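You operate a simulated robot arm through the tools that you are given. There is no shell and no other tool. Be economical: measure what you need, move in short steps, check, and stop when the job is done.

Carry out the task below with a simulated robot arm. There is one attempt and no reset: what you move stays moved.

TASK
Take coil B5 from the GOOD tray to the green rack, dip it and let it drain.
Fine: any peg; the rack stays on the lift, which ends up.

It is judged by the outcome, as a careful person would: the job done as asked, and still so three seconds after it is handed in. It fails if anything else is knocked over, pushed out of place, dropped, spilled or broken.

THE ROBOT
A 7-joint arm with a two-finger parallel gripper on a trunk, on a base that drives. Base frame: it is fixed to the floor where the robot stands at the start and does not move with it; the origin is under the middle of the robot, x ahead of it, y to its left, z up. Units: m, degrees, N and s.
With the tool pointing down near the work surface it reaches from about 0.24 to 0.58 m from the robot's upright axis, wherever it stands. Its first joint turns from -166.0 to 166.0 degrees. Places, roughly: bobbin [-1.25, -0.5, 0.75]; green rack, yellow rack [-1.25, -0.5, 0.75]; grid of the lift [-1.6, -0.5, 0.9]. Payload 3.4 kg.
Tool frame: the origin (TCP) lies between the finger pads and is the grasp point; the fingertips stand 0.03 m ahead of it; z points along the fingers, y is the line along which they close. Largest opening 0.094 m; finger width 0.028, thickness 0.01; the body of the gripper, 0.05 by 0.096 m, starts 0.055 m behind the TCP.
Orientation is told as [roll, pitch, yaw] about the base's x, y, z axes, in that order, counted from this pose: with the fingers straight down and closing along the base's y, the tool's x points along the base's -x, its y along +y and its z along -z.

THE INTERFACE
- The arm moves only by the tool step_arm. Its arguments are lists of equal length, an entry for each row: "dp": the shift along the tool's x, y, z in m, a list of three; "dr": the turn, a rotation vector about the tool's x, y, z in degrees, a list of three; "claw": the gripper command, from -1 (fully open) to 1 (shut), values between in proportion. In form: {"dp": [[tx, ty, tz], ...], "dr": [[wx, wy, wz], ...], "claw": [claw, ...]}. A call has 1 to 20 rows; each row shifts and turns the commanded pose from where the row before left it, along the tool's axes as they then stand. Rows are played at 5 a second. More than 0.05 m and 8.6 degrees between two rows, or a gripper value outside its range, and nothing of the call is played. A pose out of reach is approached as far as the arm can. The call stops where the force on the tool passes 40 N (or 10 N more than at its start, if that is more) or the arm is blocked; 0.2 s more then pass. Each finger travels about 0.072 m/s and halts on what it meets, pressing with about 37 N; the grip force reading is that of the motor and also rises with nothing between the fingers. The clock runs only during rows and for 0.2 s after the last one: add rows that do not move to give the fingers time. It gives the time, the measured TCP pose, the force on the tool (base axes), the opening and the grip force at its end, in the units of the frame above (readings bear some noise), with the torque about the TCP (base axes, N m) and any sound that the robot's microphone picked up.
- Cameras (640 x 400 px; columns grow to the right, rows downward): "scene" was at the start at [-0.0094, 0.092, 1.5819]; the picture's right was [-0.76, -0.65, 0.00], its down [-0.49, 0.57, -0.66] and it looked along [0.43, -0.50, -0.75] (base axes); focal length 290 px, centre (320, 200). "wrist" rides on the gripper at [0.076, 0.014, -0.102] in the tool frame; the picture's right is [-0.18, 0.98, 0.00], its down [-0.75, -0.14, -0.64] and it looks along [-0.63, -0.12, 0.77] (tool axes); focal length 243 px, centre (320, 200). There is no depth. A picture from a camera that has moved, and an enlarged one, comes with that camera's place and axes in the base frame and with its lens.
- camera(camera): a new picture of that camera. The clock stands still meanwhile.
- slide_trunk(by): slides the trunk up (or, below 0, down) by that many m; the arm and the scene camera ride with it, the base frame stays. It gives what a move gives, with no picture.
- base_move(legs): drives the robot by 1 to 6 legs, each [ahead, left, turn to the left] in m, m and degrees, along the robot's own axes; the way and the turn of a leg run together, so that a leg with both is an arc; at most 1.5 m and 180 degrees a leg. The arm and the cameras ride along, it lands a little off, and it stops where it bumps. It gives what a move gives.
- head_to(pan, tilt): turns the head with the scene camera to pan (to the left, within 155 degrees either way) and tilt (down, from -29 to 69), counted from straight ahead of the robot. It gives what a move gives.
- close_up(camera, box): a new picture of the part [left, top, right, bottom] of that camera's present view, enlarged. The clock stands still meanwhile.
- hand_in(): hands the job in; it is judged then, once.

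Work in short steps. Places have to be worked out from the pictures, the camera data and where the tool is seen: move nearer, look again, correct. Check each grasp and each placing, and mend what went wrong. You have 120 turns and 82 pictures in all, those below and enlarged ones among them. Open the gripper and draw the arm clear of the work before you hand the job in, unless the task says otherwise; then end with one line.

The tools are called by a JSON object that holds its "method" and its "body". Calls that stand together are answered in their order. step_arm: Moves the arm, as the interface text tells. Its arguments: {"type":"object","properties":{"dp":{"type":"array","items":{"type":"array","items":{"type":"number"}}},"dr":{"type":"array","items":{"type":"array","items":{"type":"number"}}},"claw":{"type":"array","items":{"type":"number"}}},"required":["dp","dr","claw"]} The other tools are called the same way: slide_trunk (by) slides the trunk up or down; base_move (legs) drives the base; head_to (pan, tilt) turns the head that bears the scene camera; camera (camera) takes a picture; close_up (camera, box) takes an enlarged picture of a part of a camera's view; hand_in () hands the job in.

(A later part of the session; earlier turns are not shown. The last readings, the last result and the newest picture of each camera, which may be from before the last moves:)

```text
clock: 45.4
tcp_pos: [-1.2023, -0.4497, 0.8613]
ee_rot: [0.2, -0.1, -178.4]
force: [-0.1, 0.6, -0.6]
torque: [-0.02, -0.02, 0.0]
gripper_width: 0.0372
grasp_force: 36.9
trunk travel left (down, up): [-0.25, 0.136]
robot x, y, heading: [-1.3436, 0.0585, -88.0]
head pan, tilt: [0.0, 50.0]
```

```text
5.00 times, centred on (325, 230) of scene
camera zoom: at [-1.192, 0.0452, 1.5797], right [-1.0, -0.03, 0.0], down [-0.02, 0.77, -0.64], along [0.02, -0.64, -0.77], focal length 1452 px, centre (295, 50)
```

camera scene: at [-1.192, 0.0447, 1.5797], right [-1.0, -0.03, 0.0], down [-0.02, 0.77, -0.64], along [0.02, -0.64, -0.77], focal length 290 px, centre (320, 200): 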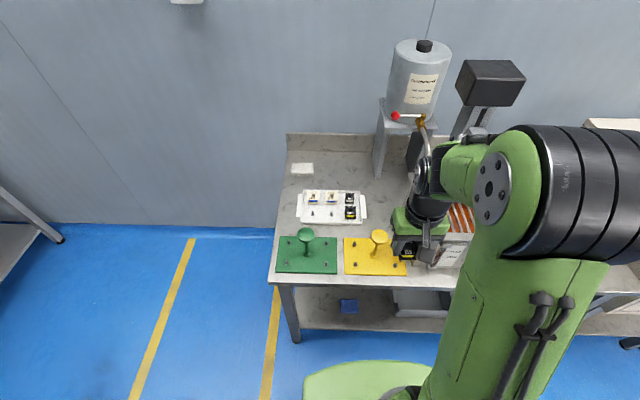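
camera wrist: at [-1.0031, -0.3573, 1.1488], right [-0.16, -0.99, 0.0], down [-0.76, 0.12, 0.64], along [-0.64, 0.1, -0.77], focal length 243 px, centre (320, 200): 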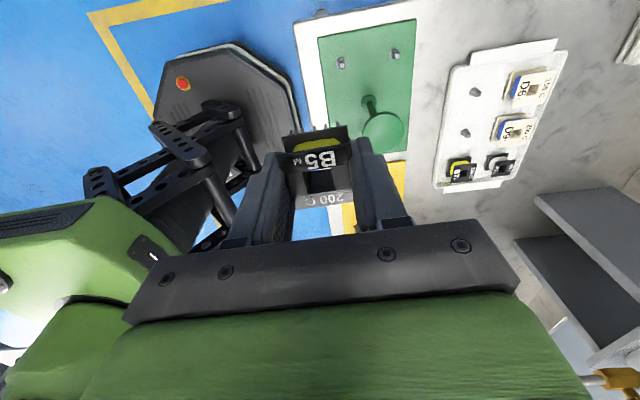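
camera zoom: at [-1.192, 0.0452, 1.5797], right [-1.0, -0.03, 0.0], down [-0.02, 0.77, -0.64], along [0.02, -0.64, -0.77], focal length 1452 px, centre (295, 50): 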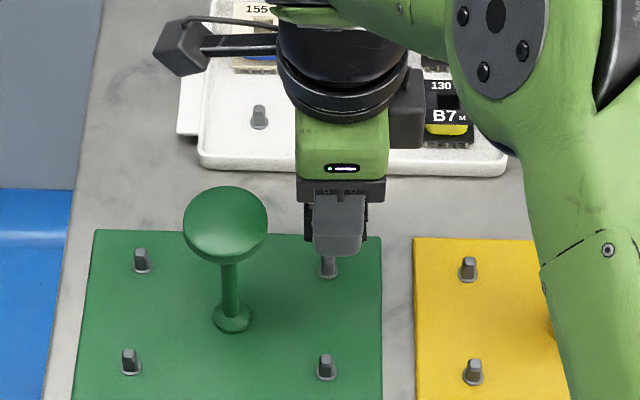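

Combining both views the plate top is ≈0.767 and the hole is over the peg to ~1 mm. I lower slowly over the peg.

{"method": "step_arm", "body": {"dp": [[0.001, -0.001, 0.01], [0, 0, 0.01], [0, 0, 0.01], [0, 0, 0.008], [0, 0, 0.006], [0, 0, 0.005], [0, 0, 0.005], [0, 0, 0]], "dr": [[0, 0, 0], [0, 0, 0], [0, 0, 0], [0, 0, 0], [0, 0, 0], [0, 0, 0], [0, 0, 0], [0, 0, 0]], "claw": [1, 1, 1, 1, 1, 1, 1, 1]}}

{"method": "close_up", "body": {"camera": "wrist", "box": [210, 50, 450, 250]}}

{"method": "close_up", "body": {"camera": "scene", "box": [275, 190, 375, 270]}}

```text
clock: 47.2
tcp_pos: [-1.2018, -0.447, 0.8061]
ee_rot: [0.1, -0.1, -178.3]
force: [0.3, 0.1, -0.5]
torque: [-0.01, -0.03, 0.02]
gripper_width: 0.0373
grasp_force: 37.3
trunk travel left (down, up): [-0.25, 0.136]
robot x, y, heading: [-1.343, 0.0599, -88.2]
head pan, tilt: [0.0, 50.0]
```

```text
2.00 times, centred on (330, 150) of wrist
camera zoom: at [-1.127, -0.4591, 0.9088], right [-0.16, -0.99, 0.0], down [-0.76, 0.12, 0.64], along [-0.64, 0.1, -0.77], focal length 485 px, centre (300, 300)
```

zoom: 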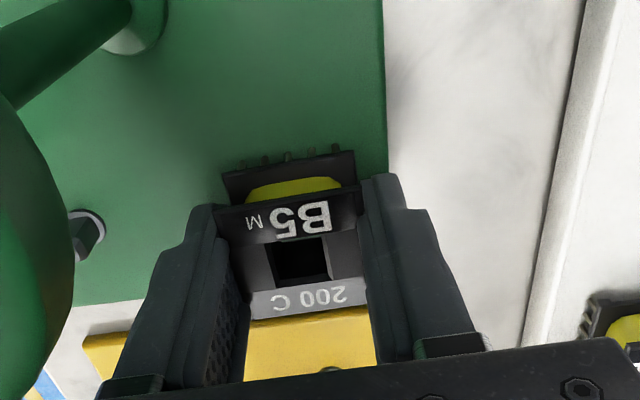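

```text
5.00 times, centred on (325, 230) of scene
camera zoom: at [-1.1917, 0.0448, 1.5797], right [-1.0, -0.03, 0.0], down [-0.02, 0.77, -0.64], along [0.02, -0.64, -0.77], focal length 1452 px, centre (295, 50)
```

zoom: 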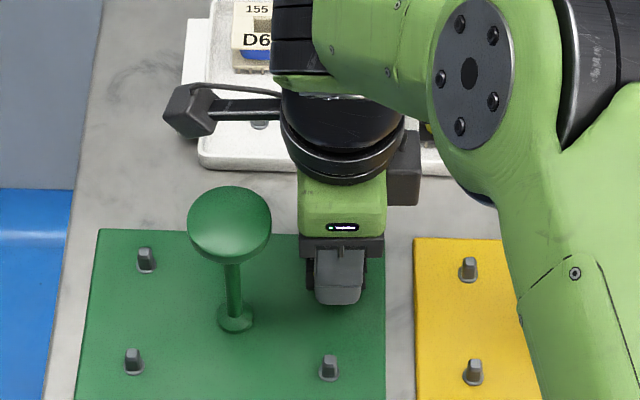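

The rack shifted ~2 mm with the coil, so the peg is inside the hole. I lower the rest till contact.

{"method": "step_arm", "body": {"dp": [[0, 0, 0.004], [0, 0, 0.003], [0, 0, 0.002], [0, 0, 0]], "dr": [[0, 0, 0], [0, 0, 0], [0, 0, 0], [0, 0, 0]], "claw": [1, 1, 1, 1]}}

```text
clock: 48.2
tcp_pos: [-1.2024, -0.4499, 0.8035]
ee_rot: [0.7, 0.2, -178.4]
force: [-1.0, 4.3, 18.1]
torque: [0.43, 0.25, -0.02]
gripper_width: 0.0374
grasp_force: 37.0
trunk travel left (down, up): [-0.25, 0.136]
robot x, y, heading: [-1.3425, 0.0603, -88.3]
head pan, tilt: [0.0, 50.0]
stopped in row 4: the force on the tool passed its limit at 42 N (the readings are from after the stop); the commanded pose is now the measured one
```

Contact at 0.8035 with an off-centre push. I look whether the coil is seated.

{"method": "close_up", "body": {"camera": "scene", "box": [305, 220, 365, 260]}}

{"method": "close_up", "body": {"camera": "wrist", "box": [280, 110, 400, 210]}}

```text
10.00 times, centred on (335, 240) of scene
camera zoom: at [-1.1926, 0.0472, 1.5797], right [-1.0, -0.03, 0.0], down [-0.02, 0.76, -0.64], along [0.02, -0.64, -0.77], focal length 2904 px, centre (170, -200)
```

zoom: 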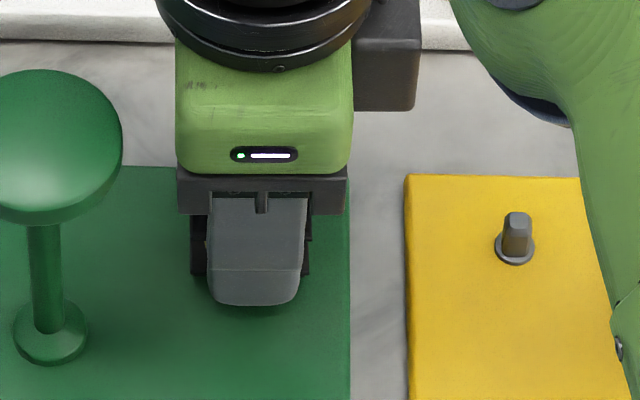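

```text
4.00 times, centred on (340, 160) of wrist
camera zoom: at [-1.1274, -0.4603, 0.9064], right [-0.16, -0.99, 0.01], down [-0.76, 0.13, 0.64], along [-0.63, 0.09, -0.77], focal length 970 px, centre (240, 360)
```

zoom: 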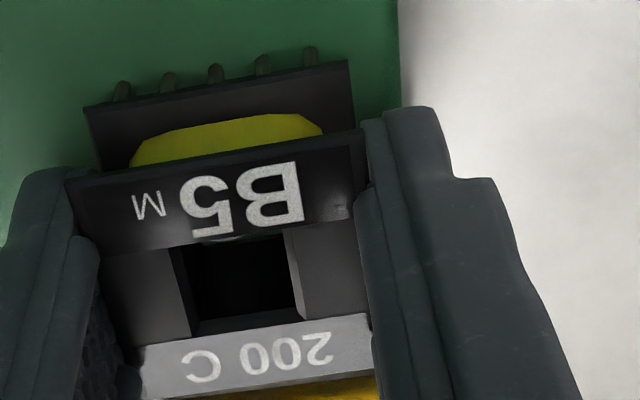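

A peg-top sliver shows inside the hole at the right depth, and the fingertips are at the plate, so the coil is seated. I ease up 1 mm, open slightly and rise.

{"method": "step_arm", "body": {"dp": [[0, 0, -0.001], [0, 0, 0], [0, 0, 0], [0, 0, 0], [0, 0, -0.01], [0, 0, -0.02], [0, 0, -0.04], [0, 0, -0.04], [0, 0, -0.03], [0, 0, 0]], "dr": [[0, 0, 0], [0, 0, 0], [0, 0, 0], [0, 0, 0], [0, 0, 0], [0, 0, 0], [0, 0, 0], [0, 0, 0], [0, 0, 0], [0, 0, 0]], "claw": [0.1, -0.1, -0.1, -0.1, -0.1, -0.1, -0.1, -0.1, -0.1, -0.1]}}

{"method": "close_up", "body": {"camera": "wrist", "box": [210, 0, 450, 200]}}

{"method": "close_up", "body": {"camera": "scene", "box": [275, 180, 395, 280]}}

```text
clock: 50.4
tcp_pos: [-1.201, -0.4506, 0.9428]
ee_rot: [0.6, 0.1, -178.4]
force: [0.2, 0.5, -0.4]
torque: [-0.01, 0.0, 0.01]
gripper_width: 0.0516
grasp_force: 0.1
trunk travel left (down, up): [-0.25, 0.136]
robot x, y, heading: [-1.3422, 0.0572, -88.4]
head pan, tilt: [0.0, 50.0]
```

```text
2.00 times, centred on (330, 100) of wrist
camera zoom: at [-1.1251, -0.46, 1.0466], right [-0.16, -0.99, 0.01], down [-0.76, 0.13, 0.64], along [-0.63, 0.09, -0.77], focal length 485 px, centre (300, 400)
```

zoom: 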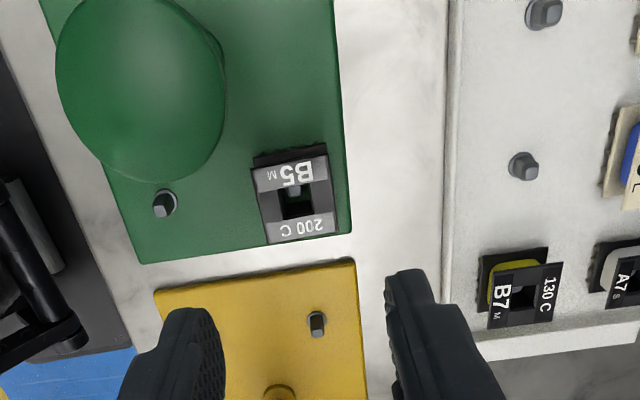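

```text
4.00 times, centred on (335, 230) of scene
camera zoom: at [-1.1917, 0.0444, 1.5796], right [-1.0, -0.03, 0.0], down [-0.02, 0.77, -0.64], along [0.02, -0.64, -0.77], focal length 1161 px, centre (260, 80)
```

zoom: 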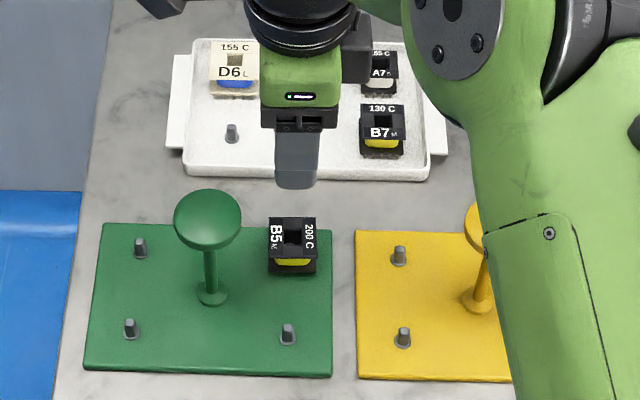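

B5 sits flat on the peg. Next I rise, draw toward the robot and turn back, to view the tank, the level gauge and the lift.

{"method": "step_arm", "body": {"dp": [[0, 0, -0.04], [0, 0, -0.04], [0, -0.03, -0.04], [-0.02, -0.04, 0], [-0.04, -0.04, 0], [-0.04, -0.04, 0], [-0.04, -0.03, 0], [-0.04, 0, 0], [-0.03, 0, 0], [0, 0, 0]], "dr": [[0, 0, 0], [0, 0, 0], [0, 0, 0], [0, 0, 0], [0, 0, 0], [0, 0, 0], [0, 0, 0], [0, 0, 0], [0, 0, 0], [0, 0, 0]], "claw": [-0.1, -0.1, -0.1, -0.1, -0.1, -0.1, -0.1, -0.1, -0.1, -0.1]}}

{"method": "step_arm", "body": {"dp": [[0, 0, 0], [0, 0, 0], [0, 0, 0], [0, 0, 0], [0, 0, 0], [0, 0, 0], [0, 0, 0], [0, 0, 0], [0, 0, 0], [0, 0, 0], [0, 0, 0], [0, 0, 0]], "dr": [[0.6, 0, 0], [0, 0, -8.2], [0, 0, -8.2], [0, 0, -8.2], [0, 0, -8.2], [0, 0, -8.2], [0, 0, -8.2], [0, 0, -8.2], [0, 0, -8.2], [0, 0, -8.2], [0, 0, -8.2], [0, 0, -8.2]], "claw": [-0.1, -0.1, -0.1, -0.1, -0.1, -0.1, -0.1, -0.1, -0.1, -0.1, -0.1, -0.1]}}

{"method": "camera", "body": {"camera": "wrist"}}

{"method": "camera", "body": {"camera": "scene"}}

```text
refused: row 5 steps farther than a row can; nothing moved
```

```text
clock: 53.0
tcp_pos: [-1.2016, -0.4489, 0.9415]
ee_rot: [0.1, 0.0, -88.1]
force: [0.0, 0.7, 0.4]
torque: [0.03, -0.01, -0.03]
gripper_width: 0.0518
grasp_force: 0.0
trunk travel left (down, up): [-0.25, 0.136]
robot x, y, heading: [-1.3425, 0.0597, -88.1]
head pan, tilt: [0.0, 50.0]
```

```text
36 pictures are left
camera wrist: at [-1.1919, -0.3721, 1.0443], right [0.99, -0.15, 0.0], down [-0.12, -0.76, 0.64], along [-0.1, -0.63, -0.77], focal length 243 px, centre (320, 200)
```

wrist: 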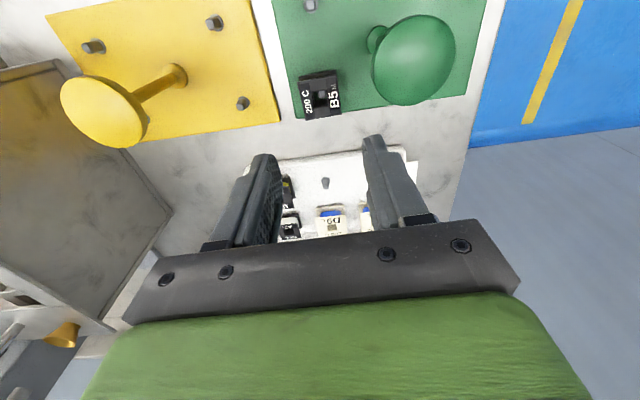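

```text
35 pictures are left
camera scene: at [-1.1918, 0.0448, 1.5797], right [-1.0, -0.03, 0.0], down [-0.02, 0.77, -0.64], along [0.02, -0.64, -0.77], focal length 290 px, centre (320, 200)
```

scene: 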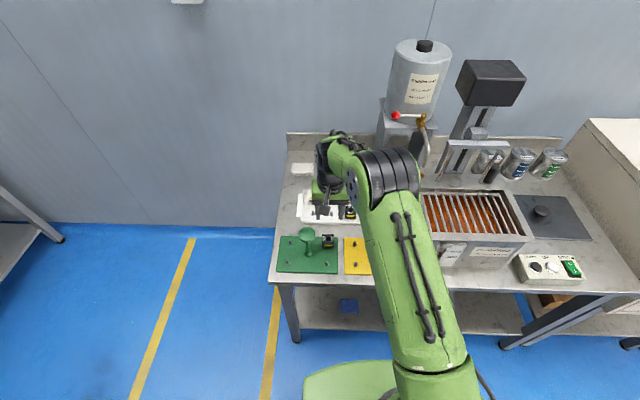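

The refused move did no harm, and the tank is visible from here. I zoom on it.

{"method": "close_up", "body": {"camera": "scene", "box": [400, 110, 600, 290]}}

{"method": "close_up", "body": {"camera": "scene", "box": [430, 225, 530, 280]}}

```text
2.22 times, centred on (500, 200) of scene
camera zoom: at [-1.1918, 0.0448, 1.5797], right [-1.0, -0.03, 0.0], down [-0.02, 0.77, -0.64], along [0.02, -0.64, -0.77], focal length 645 px, centre (-80, 200)
```

zoom: 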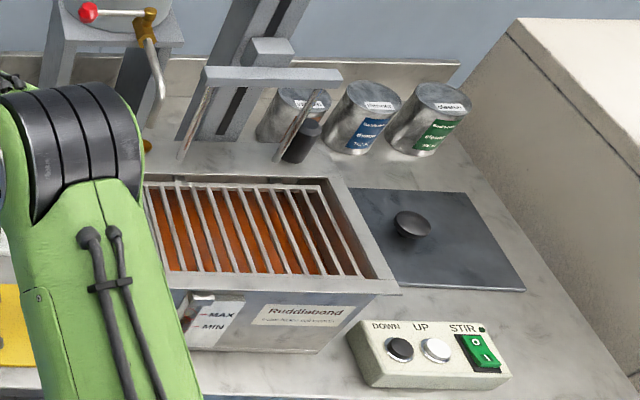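

```text
6.40 times, centred on (480, 252) of scene
camera zoom: at [-1.1918, 0.0448, 1.5797], right [-1.0, -0.03, 0.0], down [-0.02, 0.77, -0.64], along [0.02, -0.64, -0.77], focal length 1858 px, centre (-704, -136)
```

zoom: 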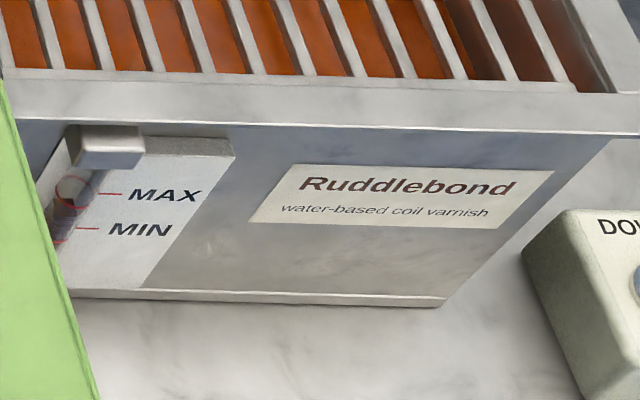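

I need a good look at the level gauge; I rise and move the hand in front of the tank.

{"method": "step_arm", "body": {"dp": [[0, 0, -0.04], [0, 0, -0.04], [0.03, -0.03, 0], [0.03, -0.03, 0], [0.03, -0.03, 0], [0.03, -0.03, 0], [0.03, -0.03, 0], [0.02, -0.03, 0], [0, -0.03, 0], [0, 0, 0]], "dr": [[0, 0, 0], [0, 0, 0], [0, 0, 0], [0, 0, 0], [0, 0, 0], [0, 0, 0], [0, 0, 0], [0, 0, 0], [0, 0, 0], [0, 0, 0]], "claw": [-0.1, -0.1, -0.1, -0.1, -0.1, -0.1, -0.1, -0.1, -0.1, -0.1]}}

{"method": "camera", "body": {"camera": "wrist"}}

```text
clock: 55.2
tcp_pos: [-1.4155, -0.2864, 1.0223]
ee_rot: [0.1, 0.1, -88.2]
force: [0.1, 0.9, 0.7]
torque: [0.01, 0.03, 0.0]
gripper_width: 0.0517
grasp_force: 0.0
trunk travel left (down, up): [-0.25, 0.136]
robot x, y, heading: [-1.3395, 0.0582, -88.3]
head pan, tilt: [0.0, 50.0]
```

```text
32 pictures are left
camera wrist: at [-1.4053, -0.2088, 1.1255], right [0.99, -0.15, 0.0], down [-0.12, -0.76, 0.64], along [-0.1, -0.63, -0.77], focal length 243 px, centre (320, 200)
```

wrist: 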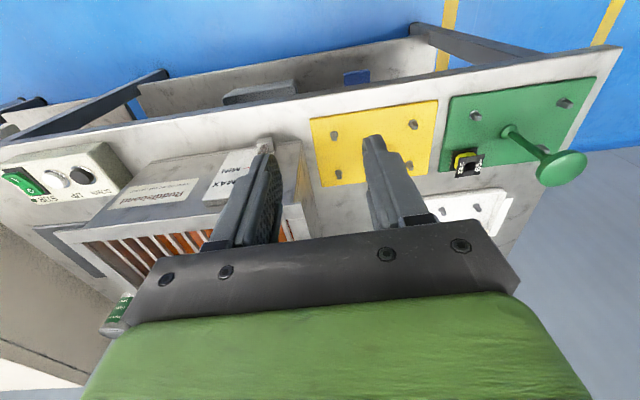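

A finger hides the gauge; I shift 8 cm further along and zoom.

{"method": "step_arm", "body": {"dp": [[0, -0.04, 0], [0, -0.04, 0], [0, 0, 0]], "dr": [[0, 0, 0], [0, 0, 0], [0, 0, 0]], "claw": [-0.1, -0.1, -0.1]}}

{"method": "close_up", "body": {"camera": "wrist", "box": [120, 80, 420, 250]}}

```text
clock: 56.0
tcp_pos: [-1.4976, -0.2879, 1.0216]
ee_rot: [0.1, 0.0, -88.1]
force: [1.1, 0.6, -0.6]
torque: [-0.01, 0.03, 0.01]
gripper_width: 0.0517
grasp_force: 0.1
trunk travel left (down, up): [-0.25, 0.136]
robot x, y, heading: [-1.3441, 0.058, -88.2]
head pan, tilt: [0.0, 50.0]
```

```text
2.13 times, centred on (270, 165) of wrist
camera zoom: at [-1.487, -0.2101, 1.1244], right [0.99, -0.15, 0.0], down [-0.12, -0.76, 0.64], along [-0.1, -0.63, -0.77], focal length 518 px, centre (427, 275)
```

zoom: 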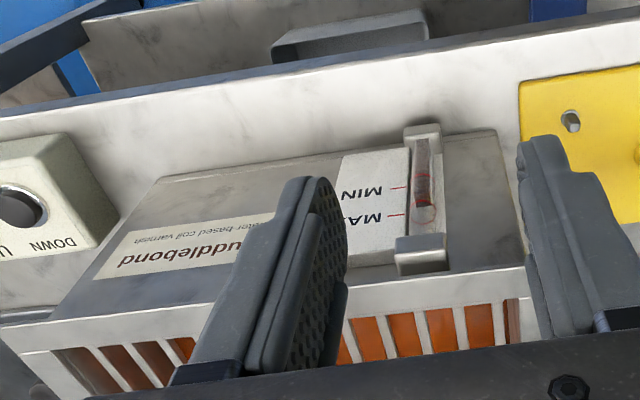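

Varnish level is between MIN and MAX, stir is off, lift is up. Now I go over the green rack's handle cap at about (-1.140,-.412).

{"method": "step_arm", "body": {"dp": [[-0.017, 0.0441, 0], [-0.017, 0.0441, 0], [-0.017, 0.0441, 0], [-0.017, 0.0441, 0], [-0.017, 0.0441, 0], [-0.017, 0.0441, 0], [-0.017, 0.0441, 0], [-0.017, 0.0441, 0], [0, 0, 0.03], [0, 0, 0.02], [0, 0, 0]], "dr": [[0, 0, 0], [0, 0, 0], [0, 0, 0], [0, 0, 0], [0, 0, 0], [0, 0, 0], [0, 0, 0], [0, 0, 0], [0, 0, 0], [0, 0, 0], [0, 0, 0]], "claw": [-0.7, -0.7, -0.7, -0.7, -0.7, -0.7, -0.7, -0.7, -0.7, -0.7, -0.7]}}

{"method": "camera", "body": {"camera": "wrist"}}

{"method": "close_up", "body": {"camera": "scene", "box": [265, 180, 385, 280]}}

```text
clock: 58.4
tcp_pos: [-1.1414, -0.4125, 0.9695]
ee_rot: [0.2, 0.0, -88.3]
force: [0.6, -0.1, 0.6]
torque: [0.0, 0.01, 0.01]
gripper_width: 0.0799
grasp_force: 0.2
trunk travel left (down, up): [-0.25, 0.136]
robot x, y, heading: [-1.3417, 0.0596, -88.3]
head pan, tilt: [0.0, 50.0]
```

```text
30 pictures are left
camera wrist: at [-1.1308, -0.3363, 1.0736], right [0.99, -0.15, 0.0], down [-0.12, -0.76, 0.64], along [-0.1, -0.63, -0.77], focal length 243 px, centre (320, 200)
```

wrist: 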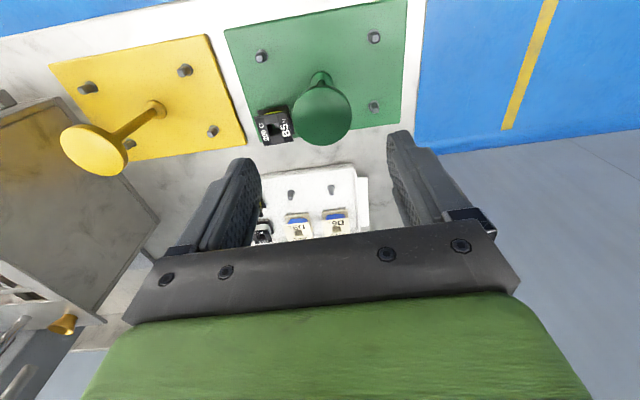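

```text
4.00 times, centred on (325, 230) of scene
camera zoom: at [-1.1922, 0.0451, 1.5797], right [-1.0, -0.03, 0.0], down [-0.02, 0.77, -0.64], along [0.02, -0.64, -0.77], focal length 1161 px, centre (300, 80)
```

zoom: 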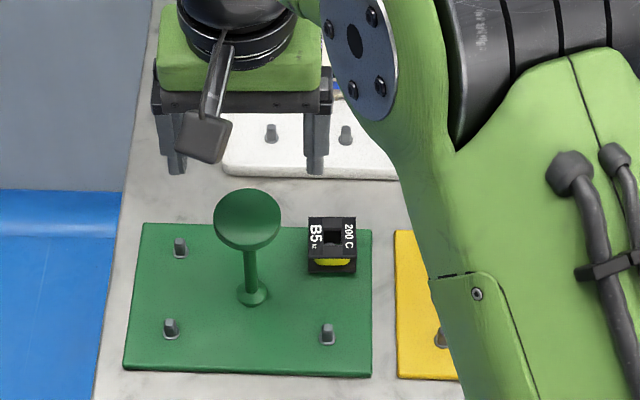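

Aligned within a few mm. I lower around the cap and check.

{"method": "step_arm", "body": {"dp": [[0.003, 0.001, 0.03], [0, 0, 0.03], [0, 0, 0.02], [0, 0, 0.012], [0, 0, 0]], "dr": [[0, 0, 0], [0, 0, 0], [0, 0, 0], [0, 0, 0], [0, 0, 0]], "claw": [-0.7, -0.7, -0.7, -0.7, -0.7]}}

{"method": "close_up", "body": {"camera": "wrist", "box": [210, 90, 430, 260]}}

{"method": "close_up", "body": {"camera": "scene", "box": [265, 180, 385, 280]}}

```text
clock: 59.6
tcp_pos: [-1.1423, -0.4104, 0.8773]
ee_rot: [0.1, 0.0, -88.1]
force: [-0.3, 0.4, -0.2]
torque: [-0.01, 0.01, 0.01]
gripper_width: 0.0801
grasp_force: 0.0
trunk travel left (down, up): [-0.25, 0.136]
robot x, y, heading: [-1.3438, 0.0565, -88.3]
head pan, tilt: [0.0, 50.0]
```

```text
2.35 times, centred on (320, 175) of wrist
camera zoom: at [-1.1294, -0.3332, 0.9804], right [0.99, -0.15, 0.0], down [-0.12, -0.76, 0.64], along [-0.1, -0.63, -0.77], focal length 571 px, centre (320, 259)
```

zoom: 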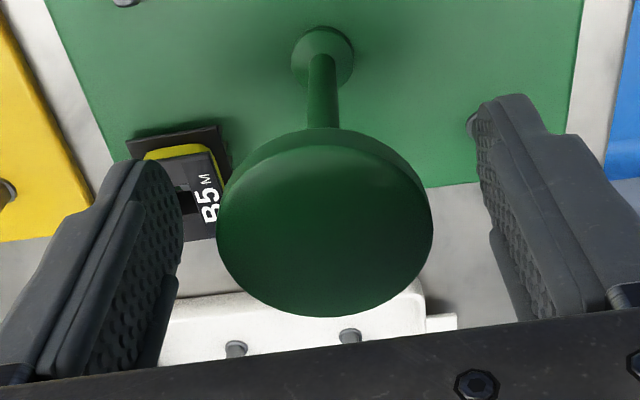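

```text
4.00 times, centred on (325, 230) of scene
camera zoom: at [-1.1918, 0.0449, 1.5797], right [-1.0, -0.03, 0.0], down [-0.02, 0.77, -0.64], along [0.02, -0.64, -0.77], focal length 1161 px, centre (300, 80)
```

zoom: 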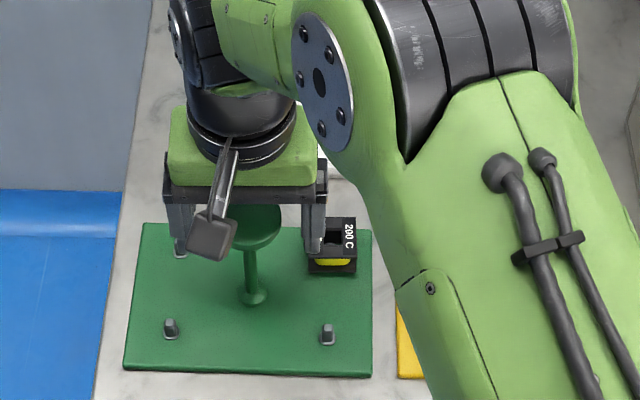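

The cap is centred between the pads. I go 6 mm lower, close and lift 2 cm to test.

{"method": "step_arm", "body": {"dp": [[0, 0, 0.006], [0, 0, 0], [0, 0, 0], [0, 0, 0], [0, 0, 0], [0, 0, 0]], "dr": [[0, 0, 0], [0, 0, 0], [0, 0, 0], [0, 0, 0], [0, 0, 0], [0, 0, 0]], "claw": [-0.7, -0.3, 0.1, 1, 1, 1]}}

{"method": "step_arm", "body": {"dp": [[0, 0, -0.005], [0, 0, -0.007], [0, 0, -0.008], [0, 0, 0], [0, 0, 0]], "dr": [[0, 0, 0], [0, 0, 0], [0, 0, 0], [0, 0, 0], [0, 0, 0]], "claw": [1, 1, 1, 1, 1]}}

{"method": "close_up", "body": {"camera": "scene", "box": [265, 180, 385, 280]}}

```text
clock: 61.0
tcp_pos: [-1.1389, -0.4095, 0.8729]
ee_rot: [0.0, 0.1, -88.2]
force: [1.4, -1.6, 1.3]
torque: [-0.12, 0.0, -0.02]
gripper_width: 0.0494
grasp_force: 37.1
trunk travel left (down, up): [-0.25, 0.136]
robot x, y, heading: [-1.3429, 0.0557, -88.1]
head pan, tilt: [0.0, 50.0]
```

```text
clock: 62.2
tcp_pos: [-1.1395, -0.411, 0.8933]
ee_rot: [0.1, 0.0, -88.2]
force: [-0.2, -0.2, -2.8]
torque: [0.03, -0.02, 0.02]
gripper_width: 0.0489
grasp_force: 36.7
trunk travel left (down, up): [-0.25, 0.136]
robot x, y, heading: [-1.3485, 0.0596, -88.2]
head pan, tilt: [0.0, 50.0]
```

```text
4.00 times, centred on (325, 230) of scene
camera zoom: at [-1.1917, 0.0445, 1.5797], right [-1.0, -0.03, 0.0], down [-0.02, 0.77, -0.64], along [0.02, -0.64, -0.77], focal length 1161 px, centre (300, 80)
```

zoom: 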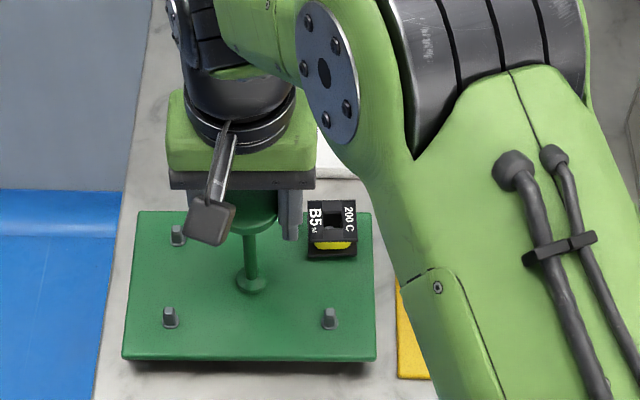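

The rack is held level with B5 on it (~0.28 kg). I raise it well above the tank rim and then drive 0.26 m along so the lift comes into reach.

{"method": "step_arm", "body": {"dp": [[0, 0, -0.025], [0, 0, -0.03], [0, 0, -0.03], [0, 0, -0.03], [0, 0, -0.03], [0, 0, -0.03], [0, 0, -0.025], [0, 0, 0]], "dr": [[0, 0, 0], [0, 0, 0], [0, 0, 0], [0, 0, 0], [0, 0, 0], [0, 0, 0], [0, 0, 0], [0, 0, 0]], "claw": [1, 1, 1, 1, 1, 1, 1, 1]}}

{"method": "base_move", "body": {"legs": [[0, -0.26, 0]]}}

{"method": "camera", "body": {"camera": "wrist"}}

{"method": "camera", "body": {"camera": "scene"}}

```text
clock: 64.0
tcp_pos: [-1.1376, -0.4125, 1.0956]
ee_rot: [0.1, 0.1, -88.3]
force: [-0.3, 0.8, -3.3]
torque: [-0.01, -0.04, 0.0]
gripper_width: 0.0488
grasp_force: 36.9
trunk travel left (down, up): [-0.25, 0.136]
robot x, y, heading: [-1.3445, 0.0592, -88.2]
head pan, tilt: [0.0, 50.0]
```

```text
clock: 65.9
tcp_pos: [-1.4011, -0.419, 1.095]
ee_rot: [0.1, 0.0, -88.5]
force: [-0.9, 0.2, -3.4]
torque: [0.06, -0.06, 0.01]
gripper_width: 0.0487
grasp_force: 36.9
trunk travel left (down, up): [-0.25, 0.136]
robot x, y, heading: [-1.6061, 0.0529, -88.7]
head pan, tilt: [0.0, 50.0]
```

```text
25 pictures are left
camera wrist: at [-1.3899, -0.3425, 1.198], right [0.99, -0.16, 0.0], down [-0.12, -0.76, 0.64], along [-0.1, -0.63, -0.77], focal length 243 px, centre (320, 200)
```

wrist: 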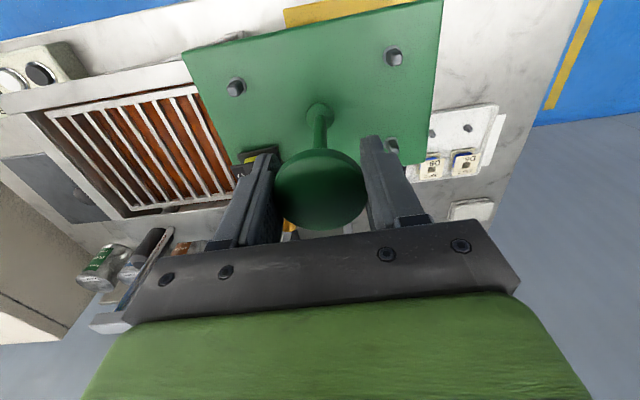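

```text
24 pictures are left
camera scene: at [-1.4528, 0.0364, 1.5798], right [-1.0, -0.03, 0.0], down [-0.02, 0.77, -0.64], along [0.02, -0.64, -0.77], focal length 290 px, centre (320, 200)
```

scene: 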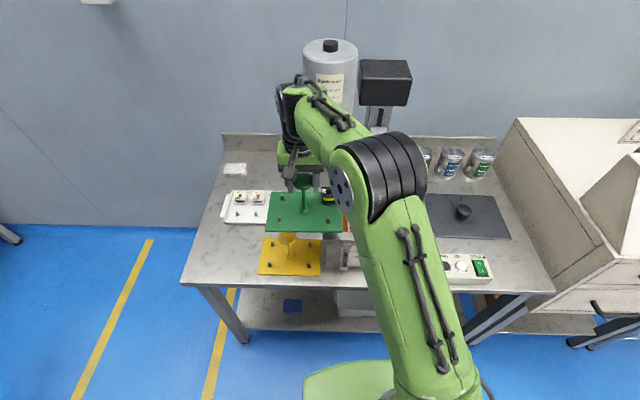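

From both views the grid spans x -1.744…-1.494, y ≈ -.41…-.57, and the lift crossbar is at y ≈ -.60. I carry the rack over the grid centre (-1.618,-.49).

{"method": "step_arm", "body": {"dp": [[-0.01, -0.0365, 0], [-0.011, -0.0365, 0], [-0.011, -0.0365, 0], [-0.011, -0.0365, 0], [-0.011, -0.0365, 0], [-0.011, -0.0365, 0], [0, 0, 0], [0, 0, 0]], "dr": [[0, 0, 0], [0, 0, 0], [0, 0, 0], [0, 0, 0], [0, 0, 0], [0, 0, 0], [0, 0, 0], [0, 0, 0]], "claw": [1, 1, 1, 1, 1, 1, 1, 1]}}

{"method": "camera", "body": {"camera": "wrist"}}

{"method": "camera", "body": {"camera": "scene"}}

```text
clock: 67.7
tcp_pos: [-1.6199, -0.4932, 1.0952]
ee_rot: [0.1, 0.1, -88.5]
force: [-0.7, 0.6, -3.1]
torque: [0.01, -0.03, -0.02]
gripper_width: 0.0485
grasp_force: 36.8
trunk travel left (down, up): [-0.25, 0.136]
robot x, y, heading: [-1.6011, 0.0493, -88.5]
head pan, tilt: [0.0, 50.0]
```

```text
23 pictures are left
camera wrist: at [-1.6087, -0.4151, 1.1974], right [0.99, -0.16, 0.0], down [-0.12, -0.76, 0.64], along [-0.1, -0.63, -0.77], focal length 243 px, centre (320, 200)
```

wrist: 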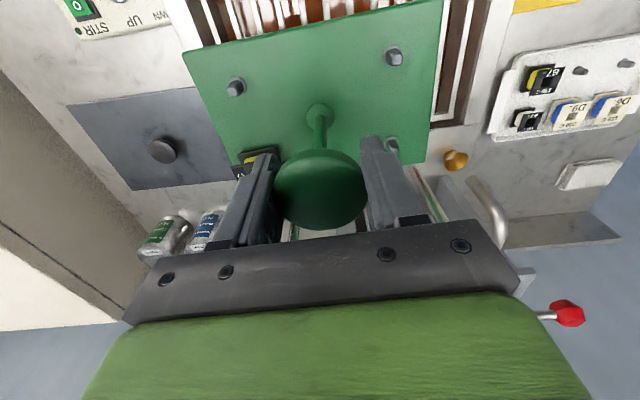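

```text
22 pictures are left
camera scene: at [-1.4522, 0.0361, 1.5797], right [-1.0, -0.03, 0.0], down [-0.02, 0.77, -0.64], along [0.02, -0.64, -0.77], focal length 290 px, centre (320, 200)
```

scene: 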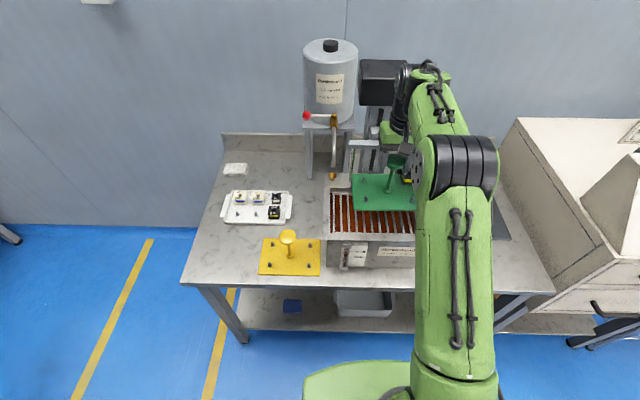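

The rack hangs over the grid with margins all round. I lower it in small steps until contact.

{"method": "step_arm", "body": {"dp": [[0, 0, 0.02], [0, 0, 0.02], [0, 0, 0.015], [0, 0, 0.005], [0, 0, 0]], "dr": [[0, 0, 0], [0, 0, 0], [0, 0, 0], [0, 0, 0], [0, 0, 0]], "claw": [1, 1, 1, 1, 1]}}

{"method": "close_up", "body": {"camera": "scene", "box": [310, 130, 430, 220]}}

{"method": "close_up", "body": {"camera": "wrist", "box": [160, 0, 480, 200]}}

```text
clock: 68.9
tcp_pos: [-1.6189, -0.4888, 1.0366]
ee_rot: [0.1, -0.3, -88.5]
force: [0.0, 7.2, 26.1]
torque: [-0.47, 0.04, 0.0]
gripper_width: 0.0483
grasp_force: 37.0
trunk travel left (down, up): [-0.25, 0.136]
robot x, y, heading: [-1.604, 0.0499, -88.6]
head pan, tilt: [0.0, 50.0]
```

```text
4.44 times, centred on (370, 175) of scene
camera zoom: at [-1.4516, 0.0418, 1.5798], right [-1.0, -0.03, 0.0], down [-0.02, 0.76, -0.65], along [0.02, -0.65, -0.76], focal length 1290 px, centre (98, 311)
```

zoom: 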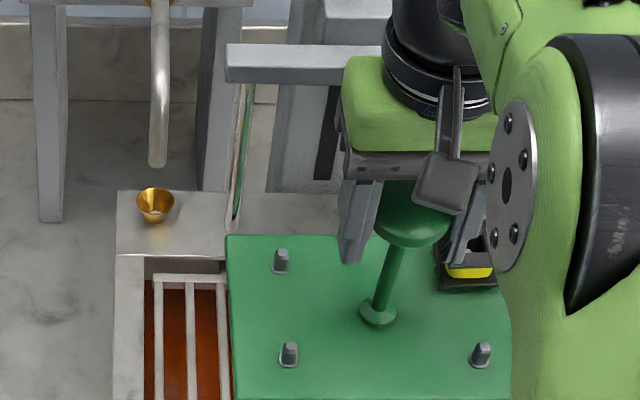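

```text
2.00 times, centred on (320, 100) of wrist
camera zoom: at [-1.6066, -0.4111, 1.1398], right [0.99, -0.16, 0.0], down [-0.12, -0.75, 0.65], along [-0.1, -0.64, -0.76], focal length 485 px, centre (320, 400)
```

zoom: 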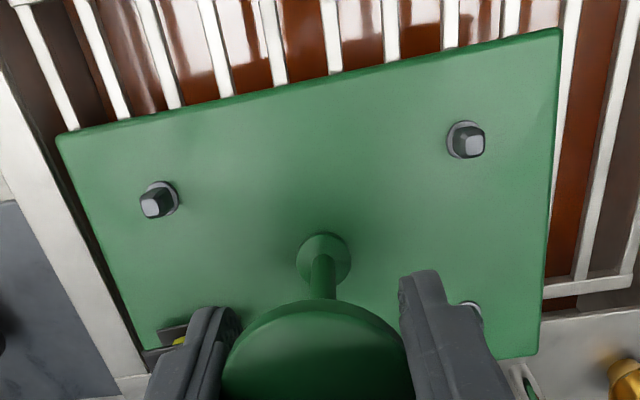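

The plate's far edge has met the tank's back rim: it is ~13 mm too far back and ~12 mm too far right. I rise, correct and look before lowering again.

{"method": "step_arm", "body": {"dp": [[0, 0, -0.012], [0, 0, -0.008], [0.014, 0.012, 0], [0, 0, 0], [0, 0, 0]], "dr": [[0, 0, 0], [0, 0, 0], [0, 0, 0], [0, 0, 0], [0, 0, 0]], "claw": [1, 1, 1, 1, 1]}}

{"method": "close_up", "body": {"camera": "scene", "box": [310, 130, 430, 220]}}

{"method": "close_up", "body": {"camera": "wrist", "box": [140, 0, 500, 225]}}

```text
clock: 70.1
tcp_pos: [-1.6062, -0.4739, 1.0548]
ee_rot: [0.1, -0.1, -88.5]
force: [0.0, 0.0, -3.1]
torque: [0.05, -0.04, -0.01]
gripper_width: 0.0482
grasp_force: 36.9
trunk travel left (down, up): [-0.25, 0.136]
robot x, y, heading: [-1.6038, 0.054, -88.4]
head pan, tilt: [0.0, 50.0]
```

```text
4.44 times, centred on (370, 175) of scene
camera zoom: at [-1.4513, 0.0366, 1.5796], right [-1.0, -0.03, 0.0], down [-0.02, 0.77, -0.64], along [0.02, -0.64, -0.77], focal length 1290 px, centre (98, 311)
```

zoom: 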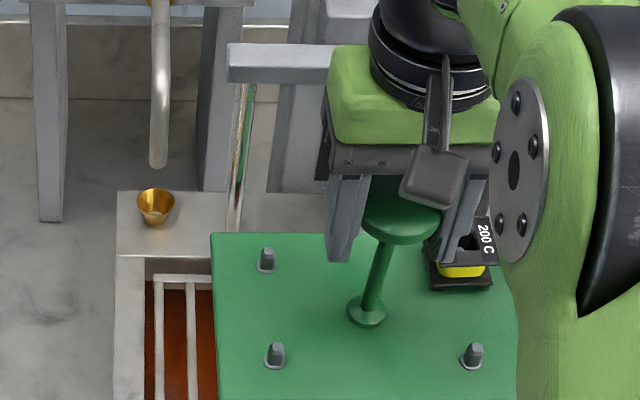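

```text
1.78 times, centred on (320, 112) of wrist
camera zoom: at [-1.5947, -0.3989, 1.1573], right [0.99, -0.16, 0.0], down [-0.12, -0.76, 0.64], along [-0.1, -0.63, -0.77], focal length 431 px, centre (320, 356)
```

zoom: 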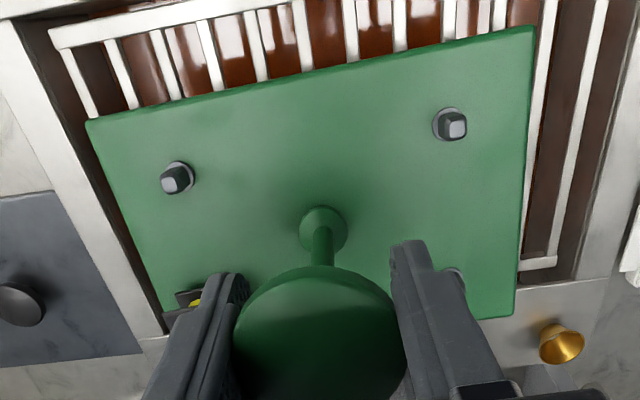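

Measured relative to the opening, the plate should go a further ~10 mm nearer and ~12 mm left. I correct and lower onto the grid.

{"method": "step_arm", "body": {"dp": [[0.01, 0.012, 0], [0, 0, 0.012], [0, 0, 0.008], [0, 0, 0.006], [0, 0, 0.004], [0, 0, 0.004], [0, 0, 0]], "dr": [[0, 0, 0], [0, 0, 0], [0, 0, 0], [0, 0, 0], [0, 0, 0], [0, 0, 0], [0, 0, 0]], "claw": [1, 1, 1, 1, 1, 1, 1]}}

{"method": "close_up", "body": {"camera": "wrist", "box": [140, 0, 500, 225]}}

```text
clock: 71.7
tcp_pos: [-1.5929, -0.4655, 1.0209]
ee_rot: [0.2, -0.4, -88.6]
force: [2.1, -10.7, 26.9]
torque: [-0.33, 0.03, 0.06]
gripper_width: 0.048
grasp_force: 37.0
trunk travel left (down, up): [-0.25, 0.136]
robot x, y, heading: [-1.6054, 0.0523, -88.8]
head pan, tilt: [0.0, 50.0]
```

```text
1.78 times, centred on (320, 112) of wrist
camera zoom: at [-1.5825, -0.3886, 1.1246], right [0.99, -0.16, 0.0], down [-0.12, -0.75, 0.65], along [-0.1, -0.64, -0.76], focal length 431 px, centre (320, 356)
```

zoom: 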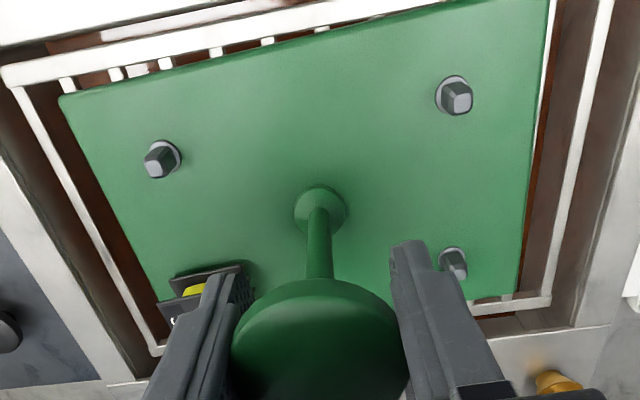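

The plate lies inside the grid frame all round and is in contact. I ease the pressure and read the force.

{"method": "step_arm", "body": {"dp": [[0, 0, -0.002], [0, 0, 0]], "dr": [[0, 0, 0], [0, 0, 0]], "claw": [1, 1]}}

{"method": "step_arm", "body": {"dp": [[0, 0, 0], [0, 0, 0], [0, 0, 0], [0, 0, 0], [0, 0, 0]], "dr": [[0, 0, 0], [0, 0, 0], [0, 0, 0], [0, 0, 0], [0, 0, 0]], "claw": [-0.1, -0.2, -0.4, -0.5, -0.5]}}

{"method": "close_up", "body": {"camera": "wrist", "box": [140, 0, 500, 225]}}

```text
clock: 72.3
tcp_pos: [-1.5944, -0.4644, 1.0232]
ee_rot: [0.1, 0.0, -88.3]
force: [3.2, -7.4, 16.7]
torque: [-0.55, -0.02, 0.14]
gripper_width: 0.0478
grasp_force: 37.1
trunk travel left (down, up): [-0.25, 0.136]
robot x, y, heading: [-1.6021, 0.0496, -88.6]
head pan, tilt: [0.0, 50.0]
```

```text
clock: 73.5
tcp_pos: [-1.5944, -0.4666, 1.0232]
ee_rot: [0.1, 0.0, -88.4]
force: [-0.4, 0.4, 0.0]
torque: [-0.02, 0.04, -0.01]
gripper_width: 0.0708
grasp_force: 0.1
trunk travel left (down, up): [-0.25, 0.136]
robot x, y, heading: [-1.6049, 0.0502, -88.4]
head pan, tilt: [0.0, 50.0]
```

```text
1.78 times, centred on (320, 112) of wrist
camera zoom: at [-1.5834, -0.3887, 1.126], right [0.99, -0.16, 0.0], down [-0.12, -0.76, 0.64], along [-0.1, -0.63, -0.77], focal length 431 px, centre (320, 356)
```

zoom: 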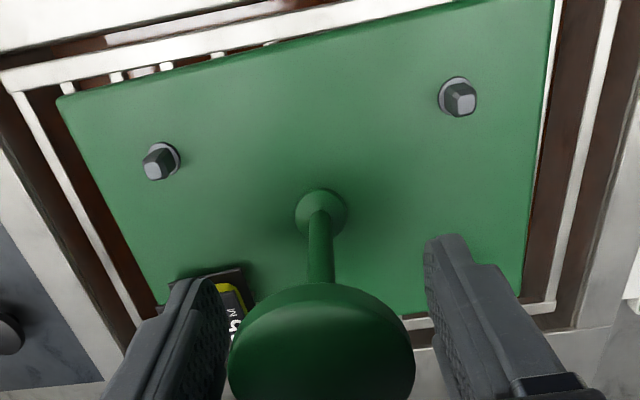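

The rack rests on the grid. I lift the hand clear, draw it back towards me and check.

{"method": "step_arm", "body": {"dp": [[0, 0, -0.02], [0, 0, -0.03], [0, 0, -0.04], [0, 0, -0.03], [0.04, 0, 0], [0.04, 0, 0], [0.04, 0, 0], [0.04, 0, 0], [0, 0, 0]], "dr": [[0, 0, 0], [0, 0, 0], [0, 0, 0], [0, 0, 0], [0, 0, 0], [0, 0, 0], [0, 0, 0], [0, 0, 0], [0, 0, 0]], "claw": [-0.5, -0.5, -0.5, -0.5, -0.5, -0.5, -0.5, -0.5, -0.5]}}

{"method": "base_move", "body": {"legs": [[0, -0.27, 0]]}}

{"method": "camera", "body": {"camera": "scene"}}

{"method": "camera", "body": {"camera": "wrist"}}

```text
clock: 75.5
tcp_pos: [-1.5973, -0.3081, 1.1414]
ee_rot: [0.1, 0.1, -88.6]
force: [0.2, -0.6, 0.4]
torque: [0.0, 0.0, -0.03]
gripper_width: 0.0705
grasp_force: 0.1
trunk travel left (down, up): [-0.25, 0.136]
robot x, y, heading: [-1.6001, 0.049, -88.3]
head pan, tilt: [0.0, 50.0]
```

```text
clock: 77.4
tcp_pos: [-1.8649, -0.3153, 1.142]
ee_rot: [0.1, 0.0, -87.9]
force: [-0.3, 0.0, -1.3]
torque: [0.04, 0.02, 0.0]
gripper_width: 0.0705
grasp_force: 0.1
trunk travel left (down, up): [-0.25, 0.136]
robot x, y, heading: [-1.8752, 0.0425, -88.1]
head pan, tilt: [0.0, 50.0]
```

```text
15 pictures are left
camera scene: at [-1.7227, 0.0301, 1.5798], right [-1.0, -0.04, 0.0], down [-0.03, 0.77, -0.64], along [0.02, -0.64, -0.77], focal length 290 px, centre (320, 200)
```

scene: 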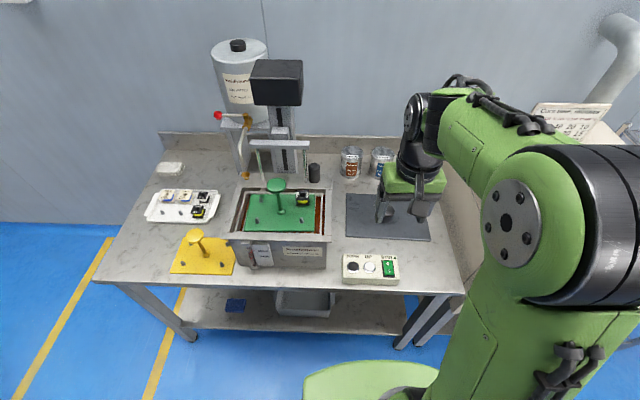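

```text
14 pictures are left
camera wrist: at [-1.8544, -0.2376, 1.2449], right [0.99, -0.15, 0.0], down [-0.12, -0.76, 0.64], along [-0.09, -0.63, -0.77], focal length 243 px, centre (320, 200)
```

wrist: 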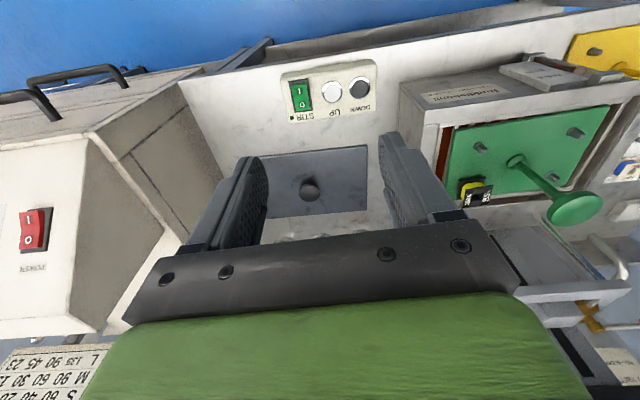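

The rack lies flat on the grid with B5 in place. The DOWN button computes to about (-1.804,-.37,~.80), close beside the tank, so I close the fingers, move over it and lean the tool 30° toward the robot to keep the gripper body clear of the tank.

{"method": "step_arm", "body": {"dp": [[-0.026, 0.03, 0], [-0.026, 0.029, 0], [0, 0, 0], [0, 0, 0], [0, 0, 0], [0, 0, 0], [0, 0, 0]], "dr": [[0, 0, 0], [0, 0, 0], [0, -7.5, 0], [0, -7.5, 0], [0, -7.5, 0], [0, -7.5, 0], [0, 0, 0]], "claw": [1, 1, 1, 1, 1, 1, 1]}}

{"method": "step_arm", "body": {"dp": [[0.02, 0, 0.0346], [0.02, 0, 0.0346], [0.02, 0, 0.0346], [0.02, 0, 0.0346], [0.02, 0, 0.0346], [0.02, 0, 0.0346], [0, 0, 0]], "dr": [[0, 0, 0], [0, 0, 0], [0, 0, 0], [0, 0, 0], [0, 0, 0], [0, 0, 0], [0, 0, 0]], "claw": [1, 1, 1, 1, 1, 1, 1]}}

{"method": "close_up", "body": {"camera": "scene", "box": [310, 200, 430, 290]}}

{"method": "close_up", "body": {"camera": "wrist", "box": [200, 50, 440, 250]}}

```text
clock: 79.0
tcp_pos: [-1.8029, -0.365, 1.141]
ee_rot: [0.1, -30.0, -87.9]
force: [-0.1, 0.6, 0.5]
torque: [-0.01, 0.02, -0.03]
gripper_width: 0.0001
grasp_force: 33.5
trunk travel left (down, up): [-0.25, 0.136]
robot x, y, heading: [-1.8732, 0.0435, -87.9]
head pan, tilt: [0.0, 50.0]
```

```text
clock: 80.6
tcp_pos: [-1.8056, -0.3618, 0.9018]
ee_rot: [0.1, -29.9, -88.0]
force: [-0.1, -0.3, -0.1]
torque: [0.02, -0.01, 0.02]
gripper_width: 0.0
grasp_force: 33.2
trunk travel left (down, up): [-0.25, 0.136]
robot x, y, heading: [-1.8717, 0.0422, -88.2]
head pan, tilt: [0.0, 50.0]
```

```text
4.44 times, centred on (370, 245) of scene
camera zoom: at [-1.7215, 0.031, 1.5797], right [-1.0, -0.04, 0.0], down [-0.03, 0.77, -0.64], along [0.02, -0.64, -0.77], focal length 1290 px, centre (98, 0)
```

zoom: 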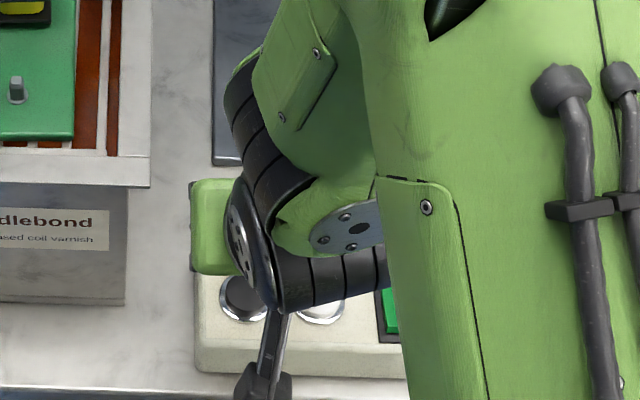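

```text
2.00 times, centred on (320, 150) of wrist
camera zoom: at [-1.7957, -0.2446, 0.9536], right [0.99, -0.12, 0.09], down [-0.13, -0.34, 0.93], along [-0.08, -0.93, -0.35], focal length 485 px, centre (320, 300)
```

zoom: 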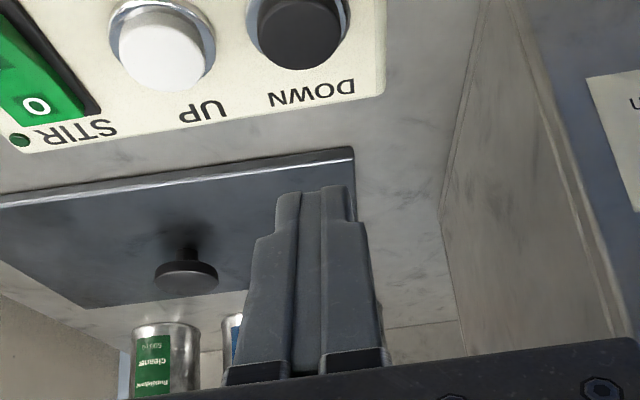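

DOWN button centre confirmed at (-1.804,-.370); the fingertips are above it. I lower and press gently.

{"method": "step_arm", "body": {"dp": [[-0.0035, 0.001, 0.002], [0.01, 0, 0.0173], [0.01, 0, 0.0173], [0.004, 0, 0.0069], [0.003, 0, 0.0052], [0.0025, 0, 0.0043], [0.0025, 0, 0.0043], [0, 0, 0]], "dr": [[0, 0, 0], [0, 0, 0], [0, 0, 0], [0, 0, 0], [0, 0, 0], [0, 0, 0], [0, 0, 0], [0, 0, 0]], "claw": [1, 1, 1, 1, 1, 1, 1, 1]}}

```text
clock: 82.4
tcp_pos: [-1.8015, -0.3675, 0.8409]
ee_rot: [0.1, -30.3, -87.9]
force: [0.1, 2.2, 19.3]
torque: [-0.01, -0.01, 0.03]
gripper_width: 0.0001
grasp_force: 32.5
trunk travel left (down, up): [-0.25, 0.136]
robot x, y, heading: [-1.8751, 0.0403, -88.0]
head pan, tilt: [0.0, 50.0]
heard: click
```

A click: the button is pressed. I hold a moment, then back off and look at the lift.

{"method": "step_arm", "body": {"dp": [[0, 0, 0], [0, 0, 0], [0, 0, 0], [0, 0, 0], [0, 0, 0]], "dr": [[0, 0, 0], [0, 0, 0], [0, 0, 0], [0, 0, 0], [0, 0, 0]], "claw": [1, 1, 1, 1, 1]}}

{"method": "close_up", "body": {"camera": "scene", "box": [220, 120, 400, 280]}}

```text
clock: 83.6
tcp_pos: [-1.8019, -0.3665, 0.8398]
ee_rot: [0.1, -30.1, -88.0]
force: [1.7, -2.6, 21.9]
torque: [-0.16, -0.06, -0.01]
gripper_width: 0.0
grasp_force: 33.0
trunk travel left (down, up): [-0.25, 0.136]
robot x, y, heading: [-1.8722, 0.0428, -88.1]
head pan, tilt: [0.0, 50.0]
```

```text
2.50 times, centred on (310, 200) of scene
camera zoom: at [-1.7214, 0.0318, 1.5798], right [-1.0, -0.04, 0.0], down [-0.03, 0.76, -0.64], along [0.02, -0.64, -0.77], focal length 726 px, centre (345, 200)
```

zoom: 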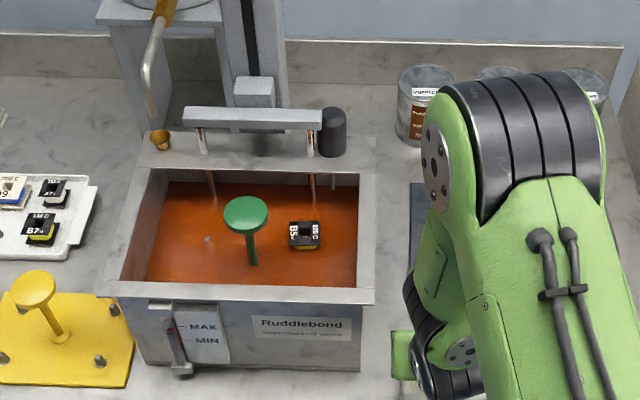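

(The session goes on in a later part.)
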